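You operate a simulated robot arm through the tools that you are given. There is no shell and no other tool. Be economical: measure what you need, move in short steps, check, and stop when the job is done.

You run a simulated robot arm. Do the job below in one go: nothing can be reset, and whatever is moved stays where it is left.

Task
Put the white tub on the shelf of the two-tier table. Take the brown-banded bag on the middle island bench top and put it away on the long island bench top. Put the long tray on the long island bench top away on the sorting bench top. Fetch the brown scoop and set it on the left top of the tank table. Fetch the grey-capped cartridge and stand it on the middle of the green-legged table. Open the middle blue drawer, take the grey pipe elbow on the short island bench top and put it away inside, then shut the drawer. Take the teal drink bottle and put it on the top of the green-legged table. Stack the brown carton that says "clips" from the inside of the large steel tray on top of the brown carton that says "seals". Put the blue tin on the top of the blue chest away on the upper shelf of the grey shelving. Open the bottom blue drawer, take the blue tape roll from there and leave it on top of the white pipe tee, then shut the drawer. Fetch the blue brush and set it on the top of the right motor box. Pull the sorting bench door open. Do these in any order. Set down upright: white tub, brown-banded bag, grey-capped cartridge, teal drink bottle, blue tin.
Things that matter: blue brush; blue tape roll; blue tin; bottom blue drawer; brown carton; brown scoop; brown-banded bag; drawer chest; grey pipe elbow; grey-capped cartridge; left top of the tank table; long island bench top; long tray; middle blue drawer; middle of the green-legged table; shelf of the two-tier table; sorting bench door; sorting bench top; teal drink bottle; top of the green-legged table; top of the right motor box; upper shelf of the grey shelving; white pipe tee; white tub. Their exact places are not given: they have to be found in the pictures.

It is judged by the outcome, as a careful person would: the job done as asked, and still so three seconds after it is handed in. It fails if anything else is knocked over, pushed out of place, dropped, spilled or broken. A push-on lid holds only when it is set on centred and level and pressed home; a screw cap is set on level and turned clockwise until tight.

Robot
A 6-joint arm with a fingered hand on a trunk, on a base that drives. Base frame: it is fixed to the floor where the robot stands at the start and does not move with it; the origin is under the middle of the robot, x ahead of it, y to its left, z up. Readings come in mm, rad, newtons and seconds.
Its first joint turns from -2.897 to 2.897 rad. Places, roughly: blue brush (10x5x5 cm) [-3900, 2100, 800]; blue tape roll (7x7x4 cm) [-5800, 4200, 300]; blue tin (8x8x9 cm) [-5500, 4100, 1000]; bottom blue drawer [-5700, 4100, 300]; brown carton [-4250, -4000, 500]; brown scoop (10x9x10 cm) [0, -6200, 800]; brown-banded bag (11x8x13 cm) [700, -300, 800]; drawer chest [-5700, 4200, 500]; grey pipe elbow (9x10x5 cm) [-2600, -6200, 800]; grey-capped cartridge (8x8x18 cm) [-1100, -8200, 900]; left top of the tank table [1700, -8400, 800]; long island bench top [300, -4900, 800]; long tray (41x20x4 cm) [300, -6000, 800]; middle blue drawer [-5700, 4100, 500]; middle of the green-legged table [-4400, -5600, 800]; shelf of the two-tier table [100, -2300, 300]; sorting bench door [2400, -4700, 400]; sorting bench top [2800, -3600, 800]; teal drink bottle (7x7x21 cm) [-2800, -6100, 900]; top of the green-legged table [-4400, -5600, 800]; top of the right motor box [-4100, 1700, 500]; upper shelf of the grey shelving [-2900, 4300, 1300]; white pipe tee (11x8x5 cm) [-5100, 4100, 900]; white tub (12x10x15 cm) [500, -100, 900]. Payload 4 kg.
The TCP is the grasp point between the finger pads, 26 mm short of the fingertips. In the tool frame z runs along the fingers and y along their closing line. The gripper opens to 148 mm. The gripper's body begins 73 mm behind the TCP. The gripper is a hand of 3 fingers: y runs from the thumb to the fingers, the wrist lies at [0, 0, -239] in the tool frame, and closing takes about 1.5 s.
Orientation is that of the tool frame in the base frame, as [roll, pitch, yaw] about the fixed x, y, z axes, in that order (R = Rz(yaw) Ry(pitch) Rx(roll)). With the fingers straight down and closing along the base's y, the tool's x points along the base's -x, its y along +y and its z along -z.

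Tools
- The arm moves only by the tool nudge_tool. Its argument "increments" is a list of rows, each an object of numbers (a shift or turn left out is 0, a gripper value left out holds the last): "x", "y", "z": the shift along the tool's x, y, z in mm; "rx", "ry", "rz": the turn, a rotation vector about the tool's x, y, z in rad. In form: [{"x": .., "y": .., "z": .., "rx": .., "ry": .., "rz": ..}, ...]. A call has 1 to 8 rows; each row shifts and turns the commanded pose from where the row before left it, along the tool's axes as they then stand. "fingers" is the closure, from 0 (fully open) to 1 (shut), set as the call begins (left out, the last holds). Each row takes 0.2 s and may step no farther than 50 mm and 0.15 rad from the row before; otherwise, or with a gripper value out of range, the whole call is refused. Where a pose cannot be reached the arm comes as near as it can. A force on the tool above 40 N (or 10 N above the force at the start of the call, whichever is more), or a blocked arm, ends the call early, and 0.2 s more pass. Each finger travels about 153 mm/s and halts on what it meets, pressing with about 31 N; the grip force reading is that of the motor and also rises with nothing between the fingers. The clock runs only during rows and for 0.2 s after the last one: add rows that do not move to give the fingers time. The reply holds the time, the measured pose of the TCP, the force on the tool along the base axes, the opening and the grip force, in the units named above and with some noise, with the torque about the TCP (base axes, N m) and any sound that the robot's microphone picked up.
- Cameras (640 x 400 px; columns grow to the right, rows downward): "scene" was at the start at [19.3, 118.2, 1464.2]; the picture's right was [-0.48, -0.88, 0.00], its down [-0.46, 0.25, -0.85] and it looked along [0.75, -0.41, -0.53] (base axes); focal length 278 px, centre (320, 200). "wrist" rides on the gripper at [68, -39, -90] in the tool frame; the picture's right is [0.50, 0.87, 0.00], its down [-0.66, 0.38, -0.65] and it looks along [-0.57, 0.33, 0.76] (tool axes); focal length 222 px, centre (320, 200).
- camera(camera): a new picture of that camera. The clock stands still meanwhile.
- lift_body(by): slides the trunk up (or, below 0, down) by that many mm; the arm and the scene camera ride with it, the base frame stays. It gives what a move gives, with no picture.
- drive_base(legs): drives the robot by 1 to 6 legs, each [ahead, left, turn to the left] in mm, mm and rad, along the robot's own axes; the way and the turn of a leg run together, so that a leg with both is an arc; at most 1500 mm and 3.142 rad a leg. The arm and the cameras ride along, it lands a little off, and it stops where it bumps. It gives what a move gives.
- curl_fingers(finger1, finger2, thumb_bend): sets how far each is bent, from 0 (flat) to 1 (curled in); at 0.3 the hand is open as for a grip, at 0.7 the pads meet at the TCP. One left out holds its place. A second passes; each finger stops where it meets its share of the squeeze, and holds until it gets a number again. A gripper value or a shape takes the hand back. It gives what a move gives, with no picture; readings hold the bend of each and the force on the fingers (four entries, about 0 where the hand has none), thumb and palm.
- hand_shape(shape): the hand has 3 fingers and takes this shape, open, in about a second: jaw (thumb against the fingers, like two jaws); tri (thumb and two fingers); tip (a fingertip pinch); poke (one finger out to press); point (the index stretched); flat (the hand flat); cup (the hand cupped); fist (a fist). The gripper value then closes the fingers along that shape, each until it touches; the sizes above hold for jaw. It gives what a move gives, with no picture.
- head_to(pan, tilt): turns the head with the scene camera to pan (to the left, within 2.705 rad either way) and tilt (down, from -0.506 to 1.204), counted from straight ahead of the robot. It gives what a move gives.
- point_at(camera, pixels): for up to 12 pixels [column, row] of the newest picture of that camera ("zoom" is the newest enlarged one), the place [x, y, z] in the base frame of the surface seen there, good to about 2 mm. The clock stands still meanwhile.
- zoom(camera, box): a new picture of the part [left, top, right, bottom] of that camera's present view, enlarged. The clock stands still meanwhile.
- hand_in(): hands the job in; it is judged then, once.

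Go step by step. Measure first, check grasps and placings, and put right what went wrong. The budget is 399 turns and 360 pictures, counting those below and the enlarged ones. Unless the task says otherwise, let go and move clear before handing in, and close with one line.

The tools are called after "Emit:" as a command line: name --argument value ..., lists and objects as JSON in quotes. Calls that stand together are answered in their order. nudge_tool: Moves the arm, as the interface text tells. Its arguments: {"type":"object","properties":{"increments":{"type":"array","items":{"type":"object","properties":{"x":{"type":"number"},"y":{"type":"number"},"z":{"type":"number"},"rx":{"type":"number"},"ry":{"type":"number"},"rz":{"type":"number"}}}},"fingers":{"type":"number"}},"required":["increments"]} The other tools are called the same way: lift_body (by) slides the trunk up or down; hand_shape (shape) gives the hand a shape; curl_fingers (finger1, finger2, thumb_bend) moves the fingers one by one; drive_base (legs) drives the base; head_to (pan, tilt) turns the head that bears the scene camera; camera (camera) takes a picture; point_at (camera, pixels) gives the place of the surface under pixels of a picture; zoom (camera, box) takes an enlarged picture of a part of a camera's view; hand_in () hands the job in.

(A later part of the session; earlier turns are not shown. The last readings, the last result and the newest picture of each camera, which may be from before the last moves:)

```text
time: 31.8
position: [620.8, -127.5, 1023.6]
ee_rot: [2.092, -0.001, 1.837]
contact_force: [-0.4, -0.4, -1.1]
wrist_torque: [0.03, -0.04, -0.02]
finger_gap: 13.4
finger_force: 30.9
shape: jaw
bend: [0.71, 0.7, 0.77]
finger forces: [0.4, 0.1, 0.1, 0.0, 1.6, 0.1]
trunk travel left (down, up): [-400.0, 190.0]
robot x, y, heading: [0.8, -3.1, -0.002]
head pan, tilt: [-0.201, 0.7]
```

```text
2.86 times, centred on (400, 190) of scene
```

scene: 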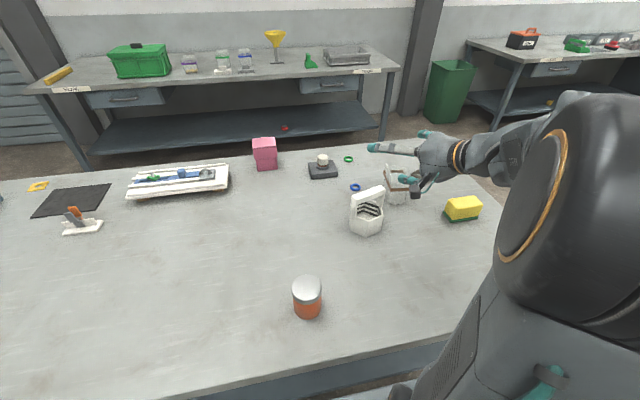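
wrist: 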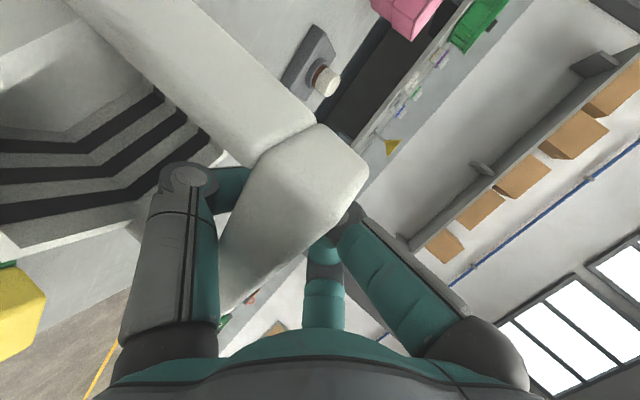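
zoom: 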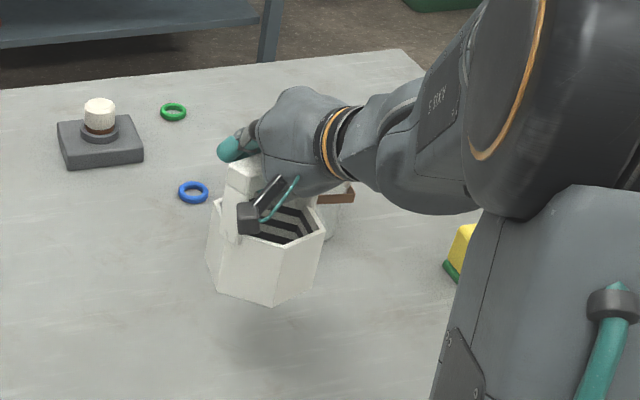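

It hangs nearly upright. I'll raise the trunk, back off, and turn toward the two-tier table.

Emit:
lift_body --by 150

Emit:
drive_base --legs '[[-180, 0, 0], [0, 0, -1.571]]'

Emit:
head_to --pan -0.2 --tilt 0.6

Emit:
camera --camera "scene"

```text
time: 33.5
position: [620.3, -127.0, 1171.5]
ee_rot: [2.093, 0.0, 1.839]
contact_force: [1.2, 0.8, -0.8]
wrist_torque: [0.01, -0.06, 0.0]
finger_gap: 13.2
finger_force: 31.2
shape: jaw
bend: [0.71, 0.7, 0.77]
finger forces: [0.3, 0.1, 0.0, 0.0, 1.8, 0.0]
trunk travel left (down, up): [-550.0, 40.0]
robot x, y, heading: [2.8, -1.3, 0.006]
head pan, tilt: [-0.201, 0.7]
```

```text
time: 38.9
position: [-310.9, -619.8, 1172.3]
ee_rot: [2.09, 0.001, 0.259]
contact_force: [0.6, 0.0, -2.1]
wrist_torque: [-0.07, -0.01, 0.02]
finger_gap: 13.4
finger_force: 31.3
shape: jaw
bend: [0.71, 0.7, 0.77]
finger forces: [0.2, 0.0, 0.0, 0.0, 1.6, 0.0]
trunk travel left (down, up): [-550.0, 40.0]
robot x, y, heading: [-183.3, 1.1, -1.576]
head pan, tilt: [-0.201, 0.7]
```

```text
time: 39.6
position: [-310.6, -618.8, 1171.5]
ee_rot: [2.091, 0.0, 0.259]
contact_force: [0.1, -0.2, -1.5]
wrist_torque: [-0.09, -0.02, -0.01]
finger_gap: 13.3
finger_force: 30.9
shape: jaw
bend: [0.71, 0.7, 0.77]
finger forces: [0.1, 0.0, 0.0, 0.0, 1.6, 0.0]
trunk travel left (down, up): [-550.0, 40.0]
robot x, y, heading: [-178.3, -0.1, -1.584]
head pan, tilt: [-0.201, 0.6]
```

```text
323 pictures are left
```

scene: 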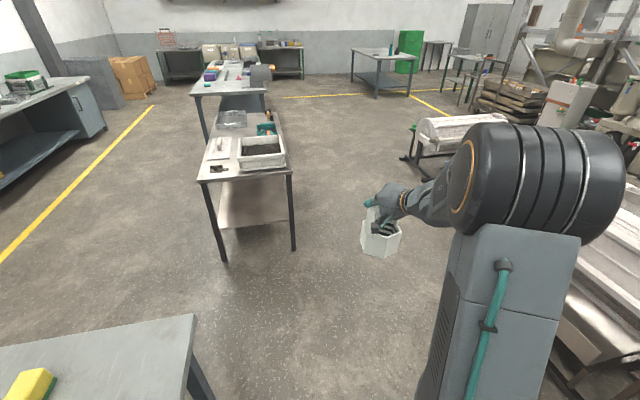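

I'll drive to the near end of the table, stopping with the tub in front of it.

Emit:
drive_base --legs '[[860, 0, 0.013], [0, 370, 0]]'

Emit:
lift_body --by -550

Emit:
camera --camera "scene"

```text
time: 45.5
position: [-55.0, -1492.4, 1172.9]
ee_rot: [2.091, 0.0, 0.288]
contact_force: [-0.9, 0.1, -1.5]
wrist_torque: [-0.03, -0.01, 0.0]
finger_gap: 13.4
finger_force: 31.0
shape: jaw
bend: [0.7, 0.7, 0.77]
finger forces: [0.3, 0.0, 0.1, 0.0, 2.7, 0.1]
trunk travel left (down, up): [-550.0, 40.0]
robot x, y, heading: [63.3, -871.2, -1.558]
head pan, tilt: [-0.201, 0.6]
stopped in leg 2: the robot was blocked; the commanded pose is now the measured one
```

```text
refused: -550 is not a number from -400 to 400
```

```text
322 pictures are left
```

scene: 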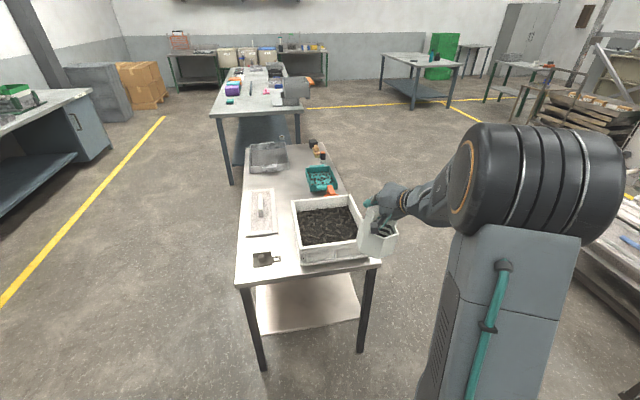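

The base was blocked on the left by the bench corner behind. I'll lower first, then go ahead a little and slide left.

Emit:
lift_body --by -400

Emit:
drive_base --legs '[[45, -10, 0], [0, 140, 0]]'

Emit:
camera --camera "scene"

Emit:
camera --camera "wrist"

```text
time: 49.4
position: [-54.2, -1493.7, 772.5]
ee_rot: [2.091, 0.0, 0.287]
contact_force: [-0.1, 0.0, -1.7]
wrist_torque: [-0.04, -0.04, -0.02]
finger_gap: 13.0
finger_force: 31.2
shape: jaw
bend: [0.7, 0.7, 0.77]
finger forces: [0.0, 0.0, 0.0, 0.0, 2.5, 0.1]
trunk travel left (down, up): [-150.0, 440.0]
robot x, y, heading: [62.8, -872.6, -1.55]
head pan, tilt: [-0.201, 0.6]
```

```text
time: 51.2
position: [76.5, -1535.9, 772.9]
ee_rot: [2.091, 0.0, 0.285]
contact_force: [0.6, -0.9, -1.5]
wrist_torque: [-0.05, 0.02, -0.01]
finger_gap: 13.6
finger_force: 30.8
shape: jaw
bend: [0.7, 0.7, 0.77]
finger forces: [0.3, 0.0, 0.0, 0.0, 2.4, 0.0]
trunk travel left (down, up): [-150.0, 440.0]
robot x, y, heading: [188.9, -915.6, -1.553]
head pan, tilt: [-0.201, 0.6]
```

```text
321 pictures are left
```

scene: 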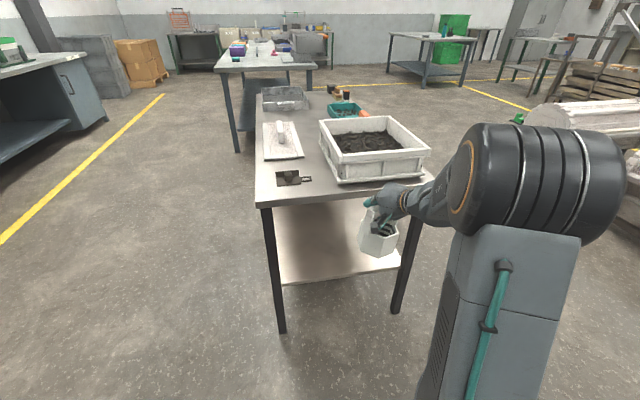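

```text
320 pictures are left
```

wrist: 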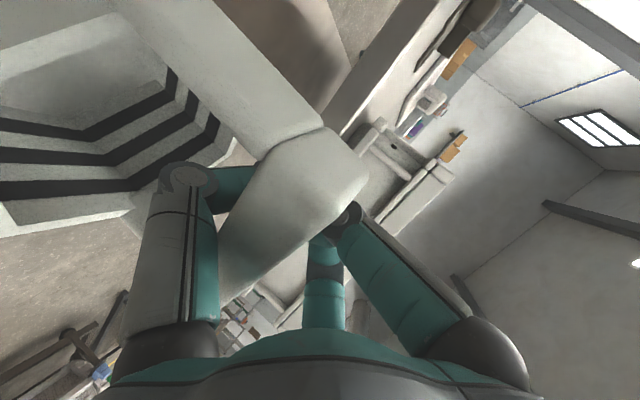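

Lower on to shelf height with trunk and arm.

Emit:
lift_body --by -150

Emit:
nudge_tool --increments '[{"y": -38, "z": 21.7}, {"y": -38, "z": 21.7}, {"y": -38, "z": 21.7}, {}]'

Emit:
head_to --pan -0.1 --tilt 0.75

Emit:
camera --camera "scene"

```text
time: 53.0
position: [76.0, -1535.6, 622.9]
ee_rot: [2.091, 0.0, 0.285]
contact_force: [-1.2, 0.5, -1.9]
wrist_torque: [-0.07, -0.01, 0.03]
finger_gap: 13.5
finger_force: 30.6
shape: jaw
bend: [0.7, 0.7, 0.77]
finger forces: [0.2, 0.1, 0.0, 0.0, 2.5, 0.0]
trunk travel left (down, up): [0.0, 590.0]
robot x, y, heading: [195.3, -911.7, -1.554]
head pan, tilt: [-0.201, 0.6]
```

```text
time: 54.0
position: [76.5, -1535.3, 490.7]
ee_rot: [2.09, 0.0, 0.285]
contact_force: [0.6, 0.5, -1.5]
wrist_torque: [-0.07, -0.02, -0.03]
finger_gap: 13.6
finger_force: 30.6
shape: jaw
bend: [0.7, 0.7, 0.77]
finger forces: [0.2, 0.1, 0.1, 0.1, 2.5, 0.0]
trunk travel left (down, up): [0.0, 590.0]
robot x, y, heading: [192.4, -916.2, -1.554]
head pan, tilt: [-0.201, 0.6]
```

```text
time: 54.7
position: [75.9, -1535.3, 491.3]
ee_rot: [2.091, -0.002, 0.285]
contact_force: [0.2, -0.9, -2.3]
wrist_torque: [-0.06, -0.01, -0.02]
finger_gap: 13.4
finger_force: 31.0
shape: jaw
bend: [0.7, 0.7, 0.77]
finger forces: [0.2, 0.0, 0.0, 0.0, 2.5, 0.0]
trunk travel left (down, up): [0.0, 590.0]
robot x, y, heading: [195.2, -913.0, -1.553]
head pan, tilt: [-0.099, 0.75]
```

```text
319 pictures are left
```

scene: 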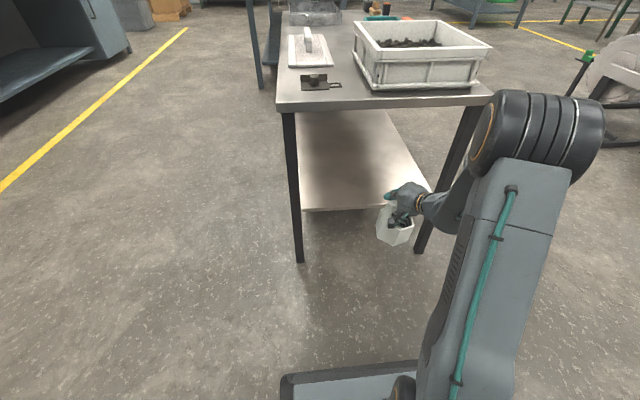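

Emit:
point_at --camera "scene" --pixels '[[490, 120], [500, 160], [550, 110], [470, 170], [455, 200], [430, 205], [390, 240], [395, 225], [345, 205], [425, 190], [285, 107], [460, 165]]'

Emit:
zoom --camera "scene" --box '[360, 90, 600, 260]'

```text
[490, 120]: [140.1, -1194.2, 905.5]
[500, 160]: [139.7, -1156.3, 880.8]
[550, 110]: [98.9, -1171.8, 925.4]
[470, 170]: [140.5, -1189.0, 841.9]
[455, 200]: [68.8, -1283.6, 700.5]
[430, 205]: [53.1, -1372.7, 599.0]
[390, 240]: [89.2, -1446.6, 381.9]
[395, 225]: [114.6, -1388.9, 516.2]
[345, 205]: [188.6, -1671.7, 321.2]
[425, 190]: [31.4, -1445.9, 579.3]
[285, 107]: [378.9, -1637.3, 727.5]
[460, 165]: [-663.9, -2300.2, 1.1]
```

```text
2.35 times, centred on (480, 175) of scene
```

zoom: 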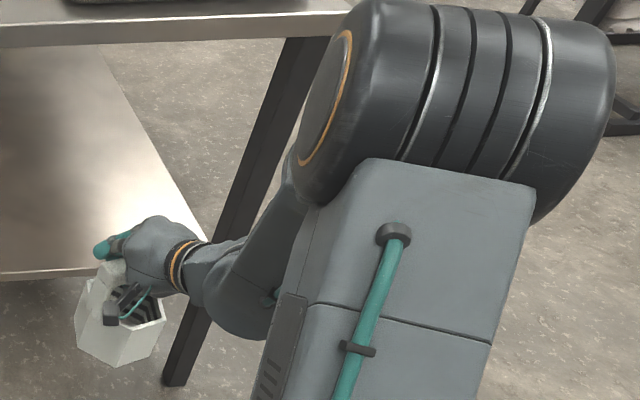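

Clear: the elbow is at y≈-1250. Driving ahead 245 mm to bring the tub above the shelf.

Emit:
drive_base --legs '[[245, 0, -0.017]]'

Emit:
camera --camera "scene"

Emit:
camera --camera "wrist"

```text
time: 56.5
position: [68.9, -1777.6, 492.0]
ee_rot: [2.091, 0.001, 0.27]
contact_force: [0.5, -0.3, -1.7]
wrist_torque: [-0.07, -0.03, 0.02]
finger_gap: 13.5
finger_force: 31.3
shape: jaw
bend: [0.7, 0.7, 0.77]
finger forces: [0.2, 0.1, 0.0, 0.0, 2.5, 0.0]
trunk travel left (down, up): [0.0, 590.0]
robot x, y, heading: [194.2, -1160.0, -1.571]
head pan, tilt: [-0.099, 0.75]
```

```text
317 pictures are left
```

scene: 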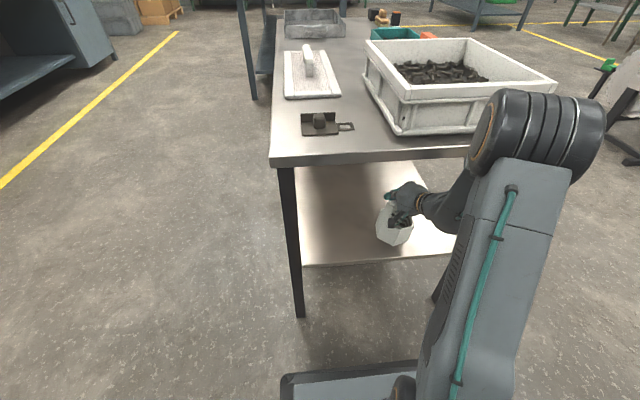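

```text
316 pictures are left
```

wrist: 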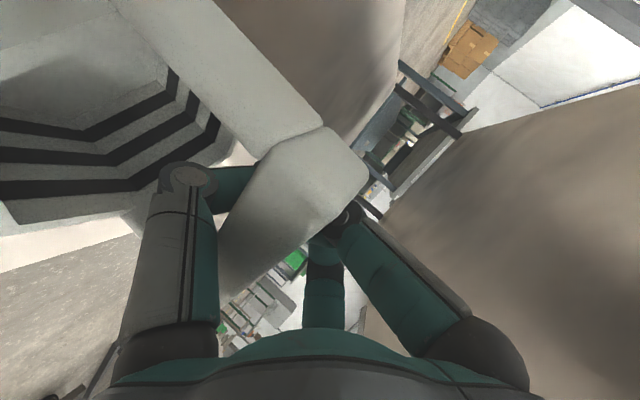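

Emit:
point_at --camera "scene" --pixels '[[393, 243], [378, 236], [390, 254], [390, 260], [350, 240], [405, 240]]'

Emit:
zoom --camera "scene" --box '[340, 150, 460, 270]'

```text
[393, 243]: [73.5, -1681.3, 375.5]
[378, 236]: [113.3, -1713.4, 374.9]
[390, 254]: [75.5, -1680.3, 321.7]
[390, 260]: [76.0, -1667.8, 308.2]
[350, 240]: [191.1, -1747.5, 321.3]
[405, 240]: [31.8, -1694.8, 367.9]
```

```text
3.33 times, centred on (400, 210) of scene
```

zoom: 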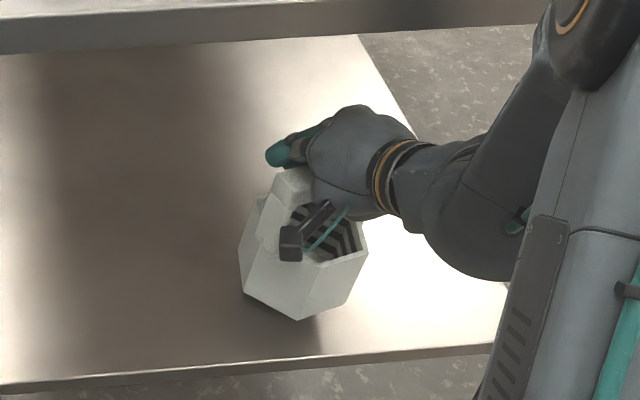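

The tub's nearest corner is only 11 mm inside the edge; move 50 mm further in with the arm.

Emit:
nudge_tool --increments '[{"y": 12, "z": 21.5}, {"y": 12, "z": 21.5}, {}]'

Emit:
nudge_tool --increments '[{"y": -17, "z": 10}, {"y": -9, "z": 5}, {}]'

Emit:
zoom --camera "scene" --box '[340, 150, 460, 270]'

```text
time: 57.3
position: [81.6, -1826.7, 491.6]
ee_rot: [2.091, 0.001, 0.272]
contact_force: [0.3, -0.2, -2.0]
wrist_torque: [-0.06, -0.01, -0.01]
finger_gap: 13.4
finger_force: 30.9
shape: jaw
bend: [0.7, 0.7, 0.77]
finger forces: [0.2, 0.1, 0.0, 0.0, 2.5, 0.0]
trunk travel left (down, up): [0.0, 590.0]
robot x, y, heading: [192.0, -1159.9, -1.572]
head pan, tilt: [-0.099, 0.75]
```

```text
time: 58.1
position: [82.6, -1825.1, 461.9]
ee_rot: [2.09, 0.001, 0.27]
contact_force: [0.3, 0.6, -1.0]
wrist_torque: [-0.02, -0.02, -0.01]
finger_gap: 13.4
finger_force: 31.1
shape: jaw
bend: [0.7, 0.7, 0.77]
finger forces: [0.2, 0.0, 0.0, 0.0, 2.6, 0.0]
trunk travel left (down, up): [0.0, 590.0]
robot x, y, heading: [194.7, -1156.5, -1.572]
head pan, tilt: [-0.099, 0.75]
```

```text
3.33 times, centred on (400, 210) of scene
```

zoom: 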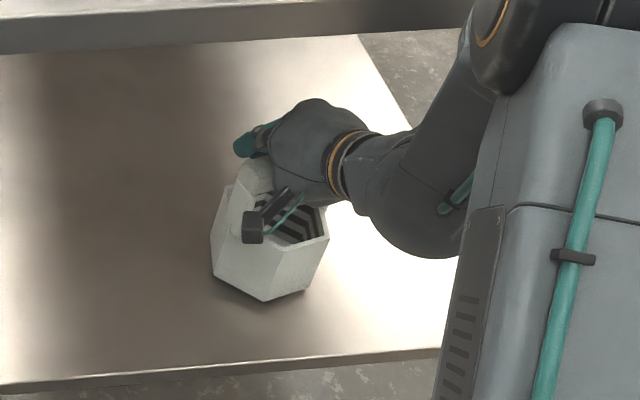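

Emit:
nudge_tool --increments '[{"y": -4.5, "z": 2.5}, {"y": -4.5, "z": 2.5}, {}]'

Emit:
zoom --camera "scene" --box '[340, 150, 460, 270]'

```text
time: 58.9
position: [82.1, -1825.4, 450.7]
ee_rot: [2.091, -0.001, 0.271]
contact_force: [1.2, -0.7, 2.0]
wrist_torque: [0.05, 0.02, -0.04]
finger_gap: 13.5
finger_force: 30.6
shape: jaw
bend: [0.71, 0.7, 0.77]
finger forces: [0.0, 0.0, 0.0, 0.0, 1.1, 0.0]
trunk travel left (down, up): [0.0, 590.0]
robot x, y, heading: [195.3, -1156.8, -1.567]
head pan, tilt: [-0.099, 0.75]
```

```text
3.33 times, centred on (400, 210) of scene
```

zoom: 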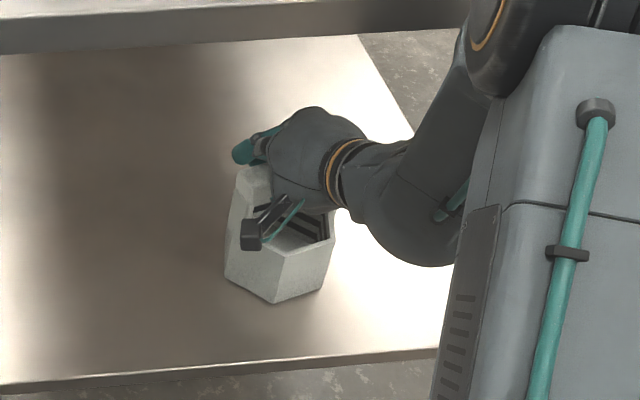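

The tub stands on the shelf. Opening fingers, thumb part-way.

Emit:
curl_fingers --finger1 0.3 --finger2 0.3 --thumb_bend 0.6

Emit:
zoom --camera "scene" --box '[340, 150, 460, 270]'

Emit:
camera --camera "wrist"

```text
time: 59.9
position: [83.2, -1825.4, 451.2]
ee_rot: [2.093, -0.003, 0.271]
contact_force: [-0.2, -0.1, -0.5]
wrist_torque: [-0.04, -0.04, 0.02]
finger_gap: 82.2
finger_force: 0.4
shape: fingers
bend: [0.3, 0.3, 0.6]
finger forces: [0.1, 0.0, 0.1, 0.0, 0.8, 0.0]
trunk travel left (down, up): [0.0, 590.0]
robot x, y, heading: [195.8, -1158.3, -1.571]
head pan, tilt: [-0.099, 0.75]
```

```text
3.33 times, centred on (400, 210) of scene
```

zoom: 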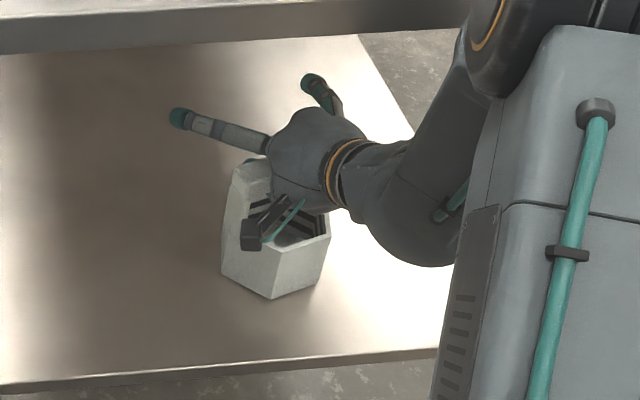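

```text
311 pictures are left
```

wrist: 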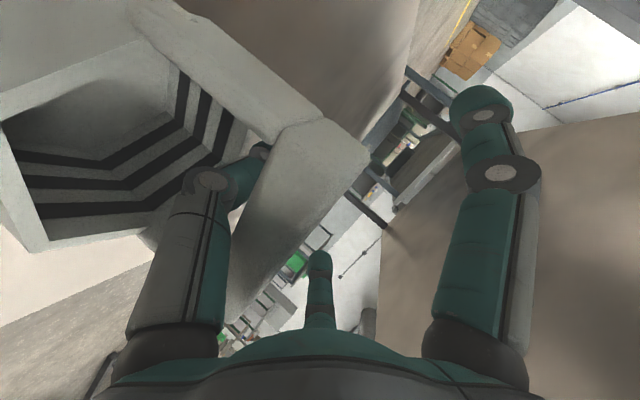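

Emit:
curl_fingers --thumb_bend 0.5

Emit:
nudge_tool --increments '[{"z": -20}, {"z": -20}, {}]'

Emit:
zoom --camera "scene" --box '[340, 150, 460, 270]'

Emit:
camera --camera "wrist"

```text
time: 60.9
position: [81.4, -1825.5, 451.6]
ee_rot: [2.093, -0.002, 0.271]
contact_force: [-0.5, 1.0, 1.2]
wrist_torque: [0.01, 0.05, -0.03]
finger_gap: 95.9
finger_force: 0.1
shape: fingers
bend: [0.3, 0.3, 0.5]
finger forces: [0.1, 0.1, 0.0, 0.0, 0.0, 0.0]
trunk travel left (down, up): [0.0, 590.0]
robot x, y, heading: [191.9, -1161.7, -1.569]
head pan, tilt: [-0.099, 0.75]
```

```text
time: 61.7
position: [72.8, -1793.0, 471.4]
ee_rot: [2.094, -0.004, 0.272]
contact_force: [-0.3, 0.9, 0.1]
wrist_torque: [0.02, 0.05, 0.0]
finger_gap: 95.9
finger_force: 0.1
shape: fingers
bend: [0.3, 0.3, 0.5]
finger forces: [0.1, 0.0, 0.1, 0.1, 0.0, 0.0]
trunk travel left (down, up): [0.0, 590.0]
robot x, y, heading: [189.4, -1161.6, -1.57]
head pan, tilt: [-0.099, 0.75]
```

```text
3.33 times, centred on (400, 210) of scene
```

zoom: 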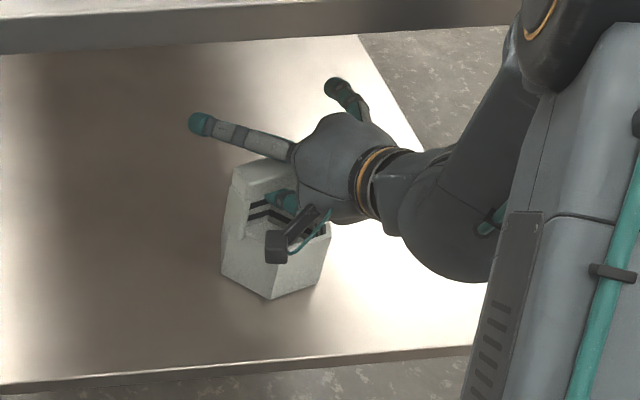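

```text
309 pictures are left
```

wrist: 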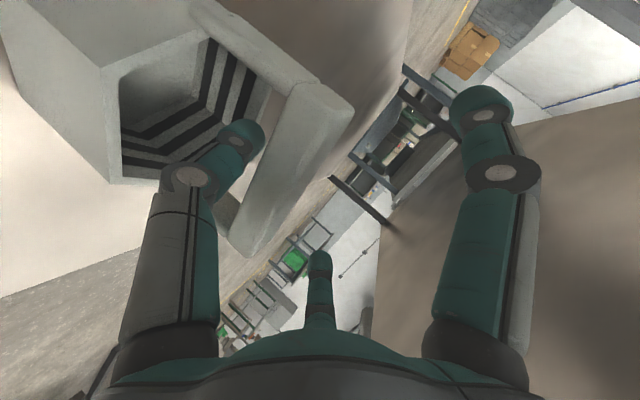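

The tub stays put. I'll withdraw: arm back, base back, then raise.

Emit:
nudge_tool --increments '[{"z": -40}, {"z": -35}, {}]'

Emit:
drive_base --legs '[[-230, 0, 0]]'

Emit:
lift_body --by 400

Emit:
camera --camera "scene"

```text
time: 62.5
position: [55.9, -1729.7, 507.8]
ee_rot: [2.092, -0.001, 0.271]
contact_force: [0.2, 0.6, -0.3]
wrist_torque: [0.01, -0.01, 0.02]
finger_gap: 96.0
finger_force: 0.0
shape: fingers
bend: [0.3, 0.3, 0.5]
finger forces: [0.0, 0.0, 0.0, 0.0, 0.0, 0.0]
trunk travel left (down, up): [0.0, 590.0]
robot x, y, heading: [194.4, -1157.3, -1.567]
head pan, tilt: [-0.099, 0.75]
```

```text
time: 64.2
position: [54.0, -1497.6, 507.3]
ee_rot: [2.091, 0.001, 0.272]
contact_force: [-0.5, 0.3, -0.2]
wrist_torque: [0.02, 0.01, 0.0]
finger_gap: 95.7
finger_force: 0.0
shape: fingers
bend: [0.3, 0.3, 0.5]
finger forces: [0.1, 0.1, 0.1, 0.1, 0.0, 0.0]
trunk travel left (down, up): [0.0, 590.0]
robot x, y, heading: [194.2, -922.8, -1.568]
head pan, tilt: [-0.099, 0.75]
```

```text
time: 68.0
position: [55.3, -1496.5, 907.7]
ee_rot: [2.091, -0.001, 0.271]
contact_force: [0.7, -0.9, 0.1]
wrist_torque: [-0.01, 0.01, -0.03]
finger_gap: 96.1
finger_force: 0.2
shape: fingers
bend: [0.3, 0.3, 0.5]
finger forces: [0.0, 0.0, 0.0, 0.0, 0.1, 0.0]
trunk travel left (down, up): [-400.0, 190.0]
robot x, y, heading: [195.2, -921.9, -1.567]
head pan, tilt: [-0.099, 0.75]
```

```text
308 pictures are left
```

scene: 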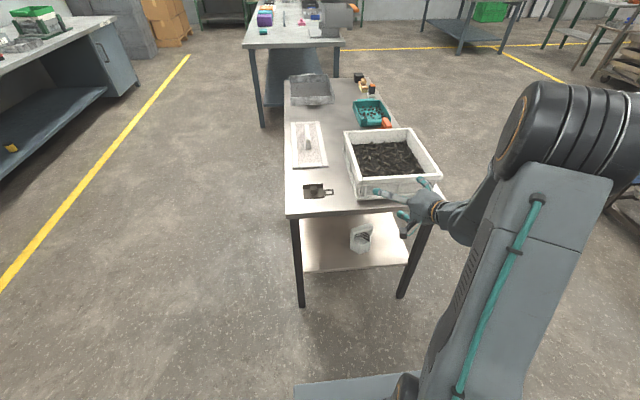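

Tub done. Now restore the hand to pointing down and go round to the bench's right end for the bag.

Emit:
lift_body --by 190

Emit:
nudge_tool --fingers 0.0 --increments '[{"rx": 0.15, "z": -30}, {"rx": 0.15}, {"rx": 0.15}, {"rx": 0.15}, {"rx": 0.15}, {"rx": 0.15}, {"rx": 0.15}, {}]'

Emit:
drive_base --legs '[[150, 0, 0], [0, 0, 1.571], [0, 0, 1.571], [0, -540, 0], [215, 0, 0]]'

Emit:
head_to --pan -0.1 --tilt 0.85

Emit:
camera --camera "scene"

Emit:
camera --camera "wrist"

```text
time: 70.1
position: [55.3, -1496.9, 1097.4]
ee_rot: [2.09, 0.002, 0.273]
contact_force: [0.1, 0.3, -1.0]
wrist_torque: [-0.01, -0.02, 0.0]
finger_gap: 96.0
finger_force: 0.1
shape: fingers
bend: [0.3, 0.3, 0.5]
finger forces: [0.0, 0.0, 0.0, 0.0, 0.0, 0.1]
trunk travel left (down, up): [-590.0, 0.0]
robot x, y, heading: [191.5, -925.0, -1.569]
head pan, tilt: [-0.099, 0.75]
```

```text
time: 71.9
position: [48.9, -1471.6, 1112.3]
ee_rot: [3.141, -0.001, 0.27]
contact_force: [-0.5, -0.7, 0.3]
wrist_torque: [0.0, 0.03, -0.01]
finger_gap: 148.0
finger_force: 0.1
shape: jaw
bend: [0.3, 0.3, 0.3]
finger forces: [0.1, 0.0, 0.0, 0.0, 0.0, 0.0]
trunk travel left (down, up): [-590.0, 0.0]
robot x, y, heading: [190.8, -925.0, -1.566]
head pan, tilt: [-0.099, 0.75]
```

```text
time: 84.9
position: [905.7, -332.5, 1111.9]
ee_rot: [3.14, 0.0, -2.897]
contact_force: [-0.3, -0.3, -0.8]
wrist_torque: [0.0, -0.02, 0.0]
finger_gap: 148.1
finger_force: 0.1
shape: jaw
bend: [0.3, 0.3, 0.3]
finger forces: [0.1, 0.0, 0.0, 0.1, 0.1, 0.0]
trunk travel left (down, up): [-590.0, 0.0]
robot x, y, heading: [747.3, -876.0, 1.541]
head pan, tilt: [-0.099, 0.75]
```

```text
time: 85.6
position: [907.0, -333.4, 1112.2]
ee_rot: [3.14, 0.0, -2.898]
contact_force: [0.0, -0.4, 0.1]
wrist_torque: [0.01, 0.01, 0.02]
finger_gap: 148.2
finger_force: 0.1
shape: jaw
bend: [0.3, 0.3, 0.3]
finger forces: [0.0, 0.0, 0.0, 0.0, 0.0, 0.0]
trunk travel left (down, up): [-590.0, 0.0]
robot x, y, heading: [744.4, -873.3, 1.547]
head pan, tilt: [-0.099, 0.85]
```

```text
307 pictures are left
```

scene: 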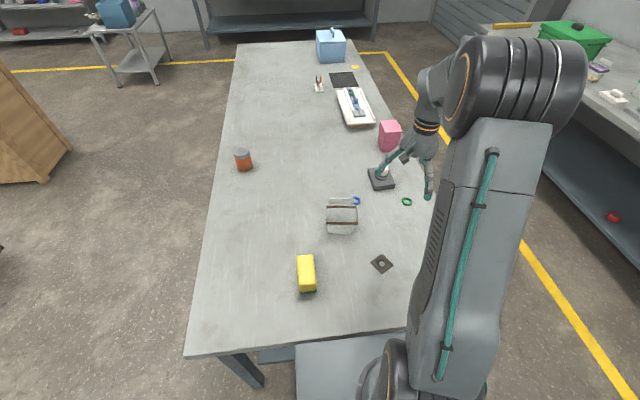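

```text
306 pictures are left
```

wrist: 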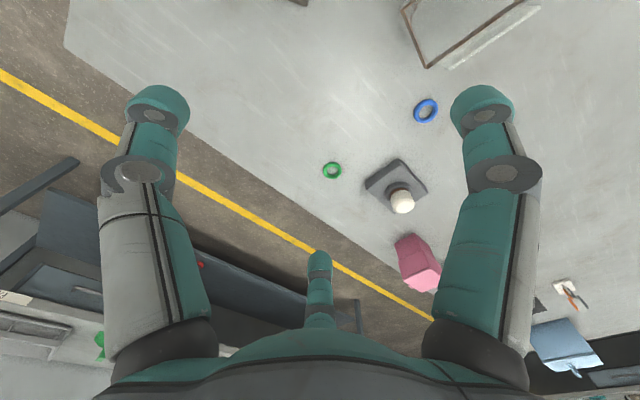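

Now I have a clear view of the bag at (342,215); zoom and measure it.

Emit:
zoom --camera "scene" --box '[300, 170, 400, 260]'

Emit:
point_at --camera "zoom" --pixels '[[170, 225], [165, 270], [360, 230], [355, 275], [210, 190], [330, 190], [260, 330], [190, 380], [350, 380], [260, 250], [180, 240], [370, 250]]'

```text
4.44 times, centred on (350, 215) of scene
```

zoom: 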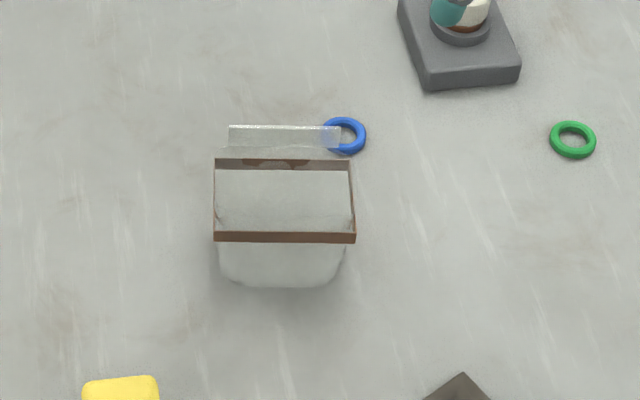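

```text
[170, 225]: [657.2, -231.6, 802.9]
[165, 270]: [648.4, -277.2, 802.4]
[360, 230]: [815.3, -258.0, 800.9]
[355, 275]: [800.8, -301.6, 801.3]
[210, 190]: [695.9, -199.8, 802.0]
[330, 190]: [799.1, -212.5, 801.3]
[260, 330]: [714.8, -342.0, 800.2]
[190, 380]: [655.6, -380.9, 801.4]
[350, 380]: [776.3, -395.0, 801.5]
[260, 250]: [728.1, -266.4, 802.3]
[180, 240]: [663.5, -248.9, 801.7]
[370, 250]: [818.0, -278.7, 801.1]
```

Emit:
point_at --camera "zoom" --pixels '[[220, 238], [285, 238], [350, 239], [222, 164], [285, 166], [345, 164], [285, 135], [235, 135], [335, 130], [285, 265], [230, 270], [340, 265]]'

```text
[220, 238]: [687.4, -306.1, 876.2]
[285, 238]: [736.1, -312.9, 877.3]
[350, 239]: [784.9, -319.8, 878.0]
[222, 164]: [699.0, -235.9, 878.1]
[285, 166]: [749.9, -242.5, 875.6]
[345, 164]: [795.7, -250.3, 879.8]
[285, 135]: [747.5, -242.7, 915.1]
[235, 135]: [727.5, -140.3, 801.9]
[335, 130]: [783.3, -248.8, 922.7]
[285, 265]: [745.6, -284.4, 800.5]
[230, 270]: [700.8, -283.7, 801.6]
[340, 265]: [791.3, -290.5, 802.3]
```

Bag band: centre (741,-278,877), short side along (0.14,0.99), ~73 mm wide. Move the base 45 mm closer, then align the hand.

Emit:
drive_base --legs '[[40, 0, 0.02]]'

Emit:
nudge_tool --increments '[{"rz": 0.13}, {"rz": 0.13}, {"rz": 0.12}, {}]'

```text
time: 86.5
position: [895.5, -289.5, 1111.9]
ee_rot: [-3.141, -0.001, -2.876]
contact_force: [0.8, 0.8, -0.2]
wrist_torque: [-0.01, -0.02, -0.01]
finger_gap: 148.2
finger_force: 0.0
shape: jaw
bend: [0.3, 0.3, 0.3]
finger forces: [0.0, 0.0, 0.1, 0.0, 0.0, 0.1]
trunk travel left (down, up): [-590.0, 0.0]
robot x, y, heading: [748.0, -838.4, 1.566]
head pan, tilt: [-0.099, 0.85]
```

```text
time: 87.5
position: [895.5, -290.1, 1112.3]
ee_rot: [3.139, -0.001, 3.023]
contact_force: [0.0, -0.9, 0.2]
wrist_torque: [0.03, 0.01, -0.03]
finger_gap: 147.9
finger_force: 0.1
shape: jaw
bend: [0.3, 0.3, 0.3]
finger forces: [0.1, 0.0, 0.0, 0.0, 0.1, 0.1]
trunk travel left (down, up): [-590.0, 0.0]
robot x, y, heading: [744.3, -837.6, 1.564]
head pan, tilt: [-0.099, 0.85]
```

Emit:
nudge_tool --increments '[{"x": 40, "y": -6}, {"x": 40}, {"x": 40}, {"x": 35}, {"z": 40}, {"z": 40}, {}]'

Emit:
camera --camera "wrist"

Emit:
camera --camera "scene"

```text
time: 89.1
position: [739.2, -278.0, 1031.7]
ee_rot: [3.139, 0.001, 3.026]
contact_force: [0.0, 0.4, 0.6]
wrist_torque: [-0.02, 0.04, 0.01]
finger_gap: 148.2
finger_force: 0.0
shape: jaw
bend: [0.3, 0.3, 0.3]
finger forces: [0.0, 0.1, 0.0, 0.0, 0.1, 0.0]
trunk travel left (down, up): [-590.0, 0.0]
robot x, y, heading: [745.2, -834.8, 1.567]
head pan, tilt: [-0.099, 0.85]
```

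```text
304 pictures are left
```

wrist: 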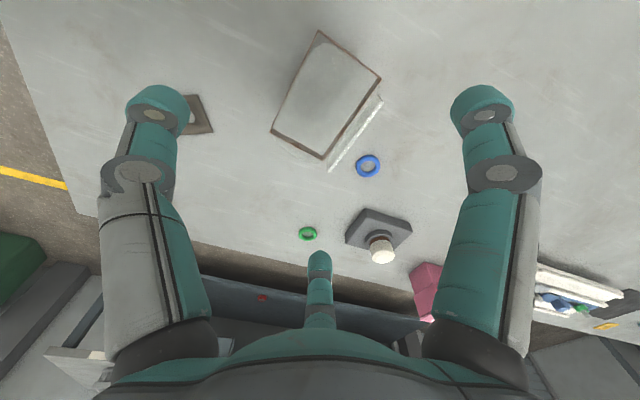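

```text
303 pictures are left
```

scene: 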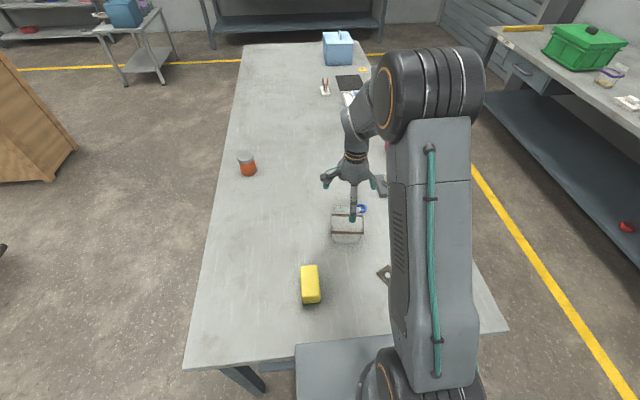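

Aligned over the bag; descending to the band height and pre-closing evenly.

Emit:
nudge_tool --increments '[{"z": 45}, {"z": 45}, {"z": 45}, {"z": 28}, {}]'

Emit:
curl_fingers --finger1 0.46 --finger2 0.46 --thumb_bend 0.46

Emit:
camera --camera "wrist"

Emit:
zoom --camera "scene" --box '[290, 130, 410, 270]'

```text
time: 90.3
position: [740.7, -277.2, 870.2]
ee_rot: [3.137, 0.0, 3.028]
contact_force: [0.3, 0.3, 6.5]
wrist_torque: [0.25, -0.01, -0.05]
finger_gap: 147.7
finger_force: 0.1
shape: jaw
bend: [0.27, 0.27, 0.3]
finger forces: [3.7, 4.1, 0.0, 0.1, 0.0, 0.0]
trunk travel left (down, up): [-590.0, 0.0]
robot x, y, heading: [748.3, -835.9, 1.568]
head pan, tilt: [-0.099, 0.85]
```

```text
time: 91.3
position: [740.2, -277.6, 870.4]
ee_rot: [3.136, -0.001, 3.026]
contact_force: [0.9, 6.3, 17.8]
wrist_torque: [0.48, -0.06, 0.01]
finger_gap: 93.9
finger_force: 24.8
shape: fingers
bend: [0.31, 0.31, 0.46]
finger forces: [24.1, 24.8, 0.0, 0.1, 0.1, 0.1]
trunk travel left (down, up): [-590.0, 0.0]
robot x, y, heading: [743.6, -835.3, 1.567]
head pan, tilt: [-0.099, 0.85]
```

```text
302 pictures are left
```

wrist: 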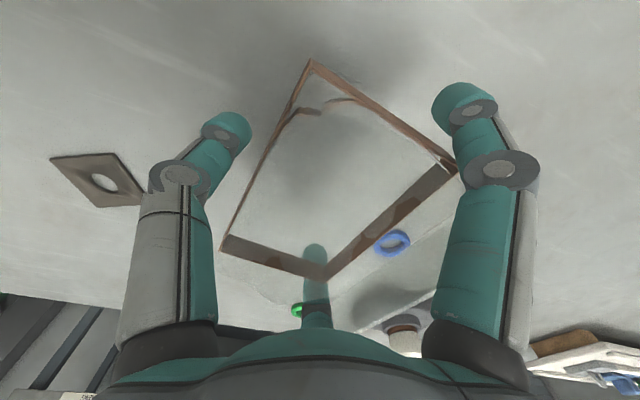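

```text
2.86 times, centred on (350, 200) of scene
```

zoom: 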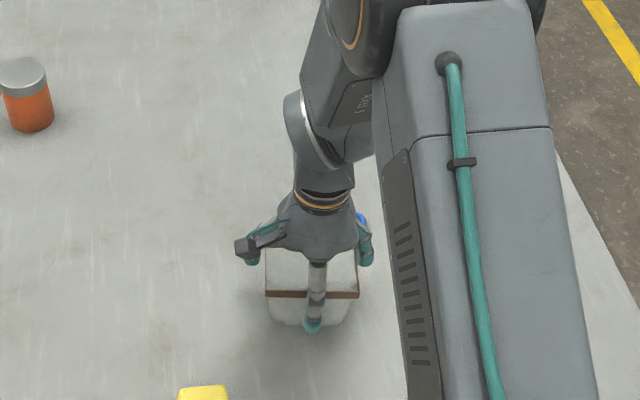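

The far fingers press on something (flap top at the knuckles, ~24 N). Open and rise.

Emit:
curl_fingers --finger1 0.3 --finger2 0.3 --thumb_bend 0.3

Emit:
nudge_tool --increments '[{"z": -20}, {"z": -40}, {"z": -40}, {}]'

Emit:
camera --camera "wrist"

Emit:
zoom --camera "scene" --box '[290, 150, 410, 270]'

```text
time: 92.3
position: [741.1, -279.1, 869.0]
ee_rot: [3.141, -0.001, 3.027]
contact_force: [0.4, -0.2, 6.4]
wrist_torque: [0.18, 0.03, 0.03]
finger_gap: 129.1
finger_force: 3.9
shape: fingers
bend: [0.26, 0.26, 0.3]
finger forces: [4.8, 4.7, 0.0, 0.0, 0.1, 0.1]
trunk travel left (down, up): [-590.0, 0.0]
robot x, y, heading: [743.3, -837.7, 1.563]
head pan, tilt: [-0.099, 0.85]
```

```text
time: 93.3
position: [738.8, -280.5, 971.5]
ee_rot: [3.139, 0.001, 3.027]
contact_force: [0.0, -0.3, -0.2]
wrist_torque: [-0.02, 0.0, 0.0]
finger_gap: 128.6
finger_force: 4.2
shape: fingers
bend: [0.27, 0.27, 0.3]
finger forces: [4.1, 4.7, 0.0, 0.1, 0.0, 0.0]
trunk travel left (down, up): [-590.0, 0.0]
robot x, y, heading: [745.7, -836.3, 1.566]
head pan, tilt: [-0.099, 0.85]
```

```text
300 pictures are left
```

wrist: 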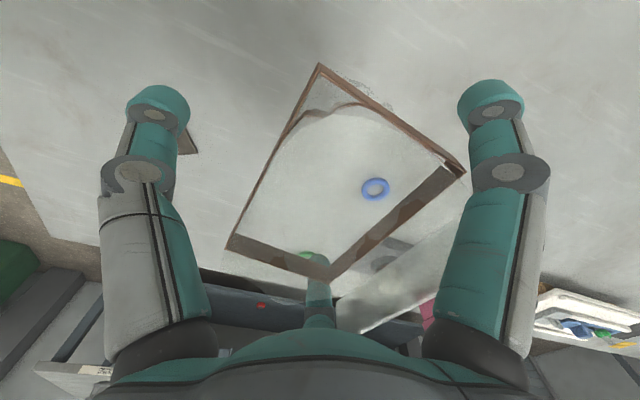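

```text
3.33 times, centred on (350, 210) of scene
```

zoom: 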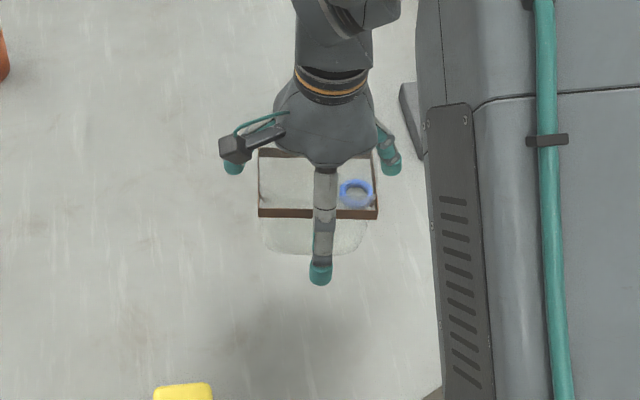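

The bag came up with the hand: its flap is wedged at the finger knuckles. I'll set it back down, spread the fingers to free it, and then pinch the flap centrally instead.

Emit:
nudge_tool --increments '[{"z": 40}, {"z": 40}, {"z": 14}, {"z": 5}, {}]'

Emit:
curl_fingers --finger1 0.1 --finger2 0.1 --thumb_bend 0.2

Emit:
nudge_tool --increments '[{"z": -15}, {}]'

Emit:
camera --camera "wrist"

Emit:
zoom --camera "scene" --box '[290, 150, 410, 270]'

```text
time: 94.5
position: [741.2, -278.2, 870.4]
ee_rot: [3.14, 0.001, 3.028]
contact_force: [0.0, 0.2, 3.4]
wrist_torque: [0.07, 0.04, -0.02]
finger_gap: 128.9
finger_force: 5.1
shape: fingers
bend: [0.27, 0.27, 0.3]
finger forces: [5.2, 4.6, 0.1, 0.1, 0.0, 0.0]
trunk travel left (down, up): [-590.0, 0.0]
robot x, y, heading: [743.7, -834.0, 1.565]
head pan, tilt: [-0.099, 0.85]
```

```text
time: 95.5
position: [741.0, -278.7, 869.9]
ee_rot: [3.139, 0.0, 3.026]
contact_force: [-0.6, 0.9, 0.2]
wrist_torque: [0.01, 0.01, 0.0]
finger_gap: 156.2
finger_force: 0.1
shape: fingers
bend: [0.1, 0.1, 0.2]
finger forces: [0.1, 0.1, 0.0, 0.0, 0.0, 0.1]
trunk travel left (down, up): [-590.0, 0.0]
robot x, y, heading: [745.3, -833.6, 1.569]
head pan, tilt: [-0.099, 0.85]
```

```text
time: 96.1
position: [739.2, -278.9, 883.7]
ee_rot: [3.139, 0.0, 3.026]
contact_force: [0.3, 0.7, 0.3]
wrist_torque: [-0.04, -0.03, -0.01]
finger_gap: 156.4
finger_force: 0.1
shape: fingers
bend: [0.1, 0.1, 0.2]
finger forces: [0.1, 0.1, 0.0, 0.0, 0.0, 0.0]
trunk travel left (down, up): [-590.0, 0.0]
robot x, y, heading: [745.3, -837.6, 1.569]
head pan, tilt: [-0.099, 0.85]
```

```text
298 pictures are left
```

wrist: 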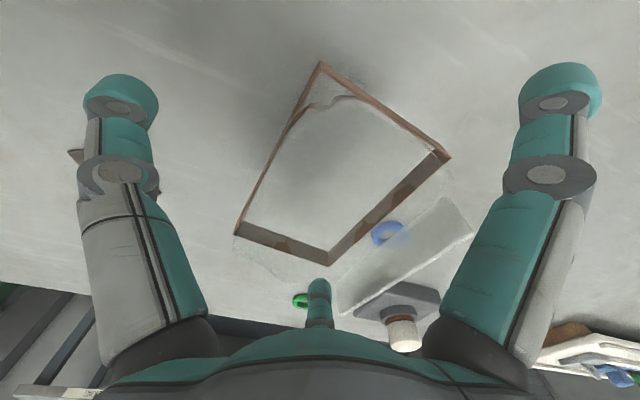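

```text
3.33 times, centred on (350, 210) of scene
```

zoom: 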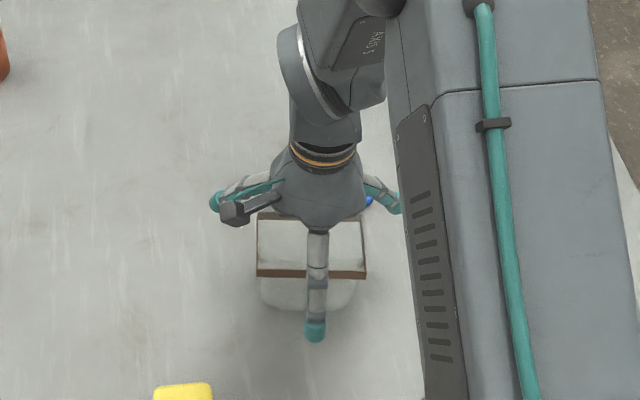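

Freed. I'll rise 80 mm and measure the flap.

Emit:
nudge_tool --increments '[{"z": -40}, {"z": -40}, {"y": -30}, {}]'

Emit:
zoom --camera "wrist" --box '[200, 40, 500, 300]'

Emit:
zoom --camera "scene" --box '[290, 150, 410, 270]'

```text
time: 97.1
position: [736.4, -307.6, 965.3]
ee_rot: [3.14, 0.0, 3.028]
contact_force: [0.2, 0.8, 0.0]
wrist_torque: [0.01, 0.02, 0.01]
finger_gap: 156.3
finger_force: 0.1
shape: fingers
bend: [0.1, 0.1, 0.2]
finger forces: [0.0, 0.0, 0.1, 0.0, 0.1, 0.1]
trunk travel left (down, up): [-590.0, 0.0]
robot x, y, heading: [745.2, -835.6, 1.568]
head pan, tilt: [-0.099, 0.85]
```

```text
1.54 times, centred on (350, 170) of wrist
```

zoom: 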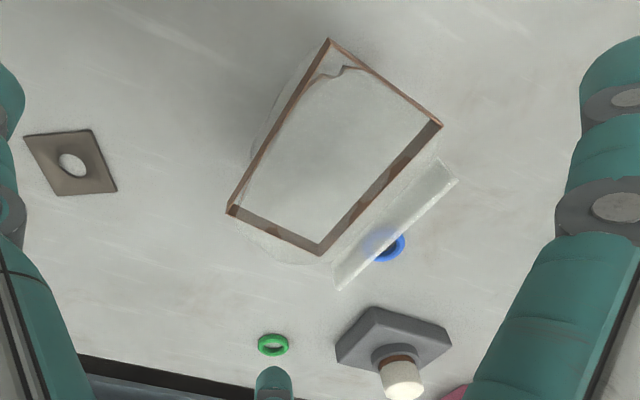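

```text
3.33 times, centred on (350, 210) of scene
```

zoom: 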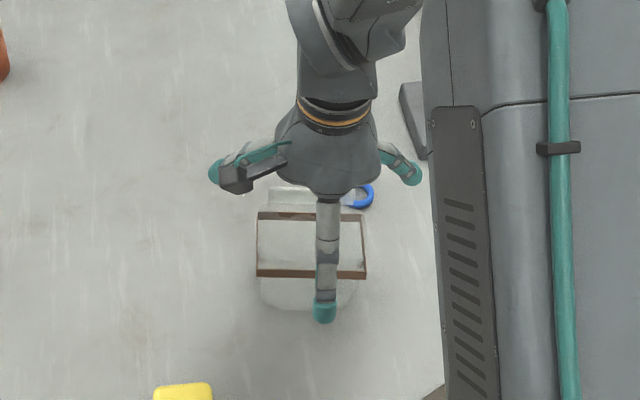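

Emit:
point_at --camera "zoom" --pixels '[[263, 272], [360, 274], [262, 214], [363, 215], [280, 188], [285, 200], [310, 190], [275, 205]]'

Emit:
point_at --camera "wrist" --pixels '[[358, 226], [412, 158], [385, 193], [365, 205], [390, 170], [405, 155], [350, 203], [403, 121], [307, 138], [354, 67]]'

```text
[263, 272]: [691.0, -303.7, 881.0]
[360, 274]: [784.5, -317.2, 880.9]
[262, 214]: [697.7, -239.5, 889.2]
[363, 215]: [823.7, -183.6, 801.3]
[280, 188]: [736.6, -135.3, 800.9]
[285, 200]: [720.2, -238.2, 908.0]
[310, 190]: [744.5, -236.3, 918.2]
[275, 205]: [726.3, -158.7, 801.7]
```

```text
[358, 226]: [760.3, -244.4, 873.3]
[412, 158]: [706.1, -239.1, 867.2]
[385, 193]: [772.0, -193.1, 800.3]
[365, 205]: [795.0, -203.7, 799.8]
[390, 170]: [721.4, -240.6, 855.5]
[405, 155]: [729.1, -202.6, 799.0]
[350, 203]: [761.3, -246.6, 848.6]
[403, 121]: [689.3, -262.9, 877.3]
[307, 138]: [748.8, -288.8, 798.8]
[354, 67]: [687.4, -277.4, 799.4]
```

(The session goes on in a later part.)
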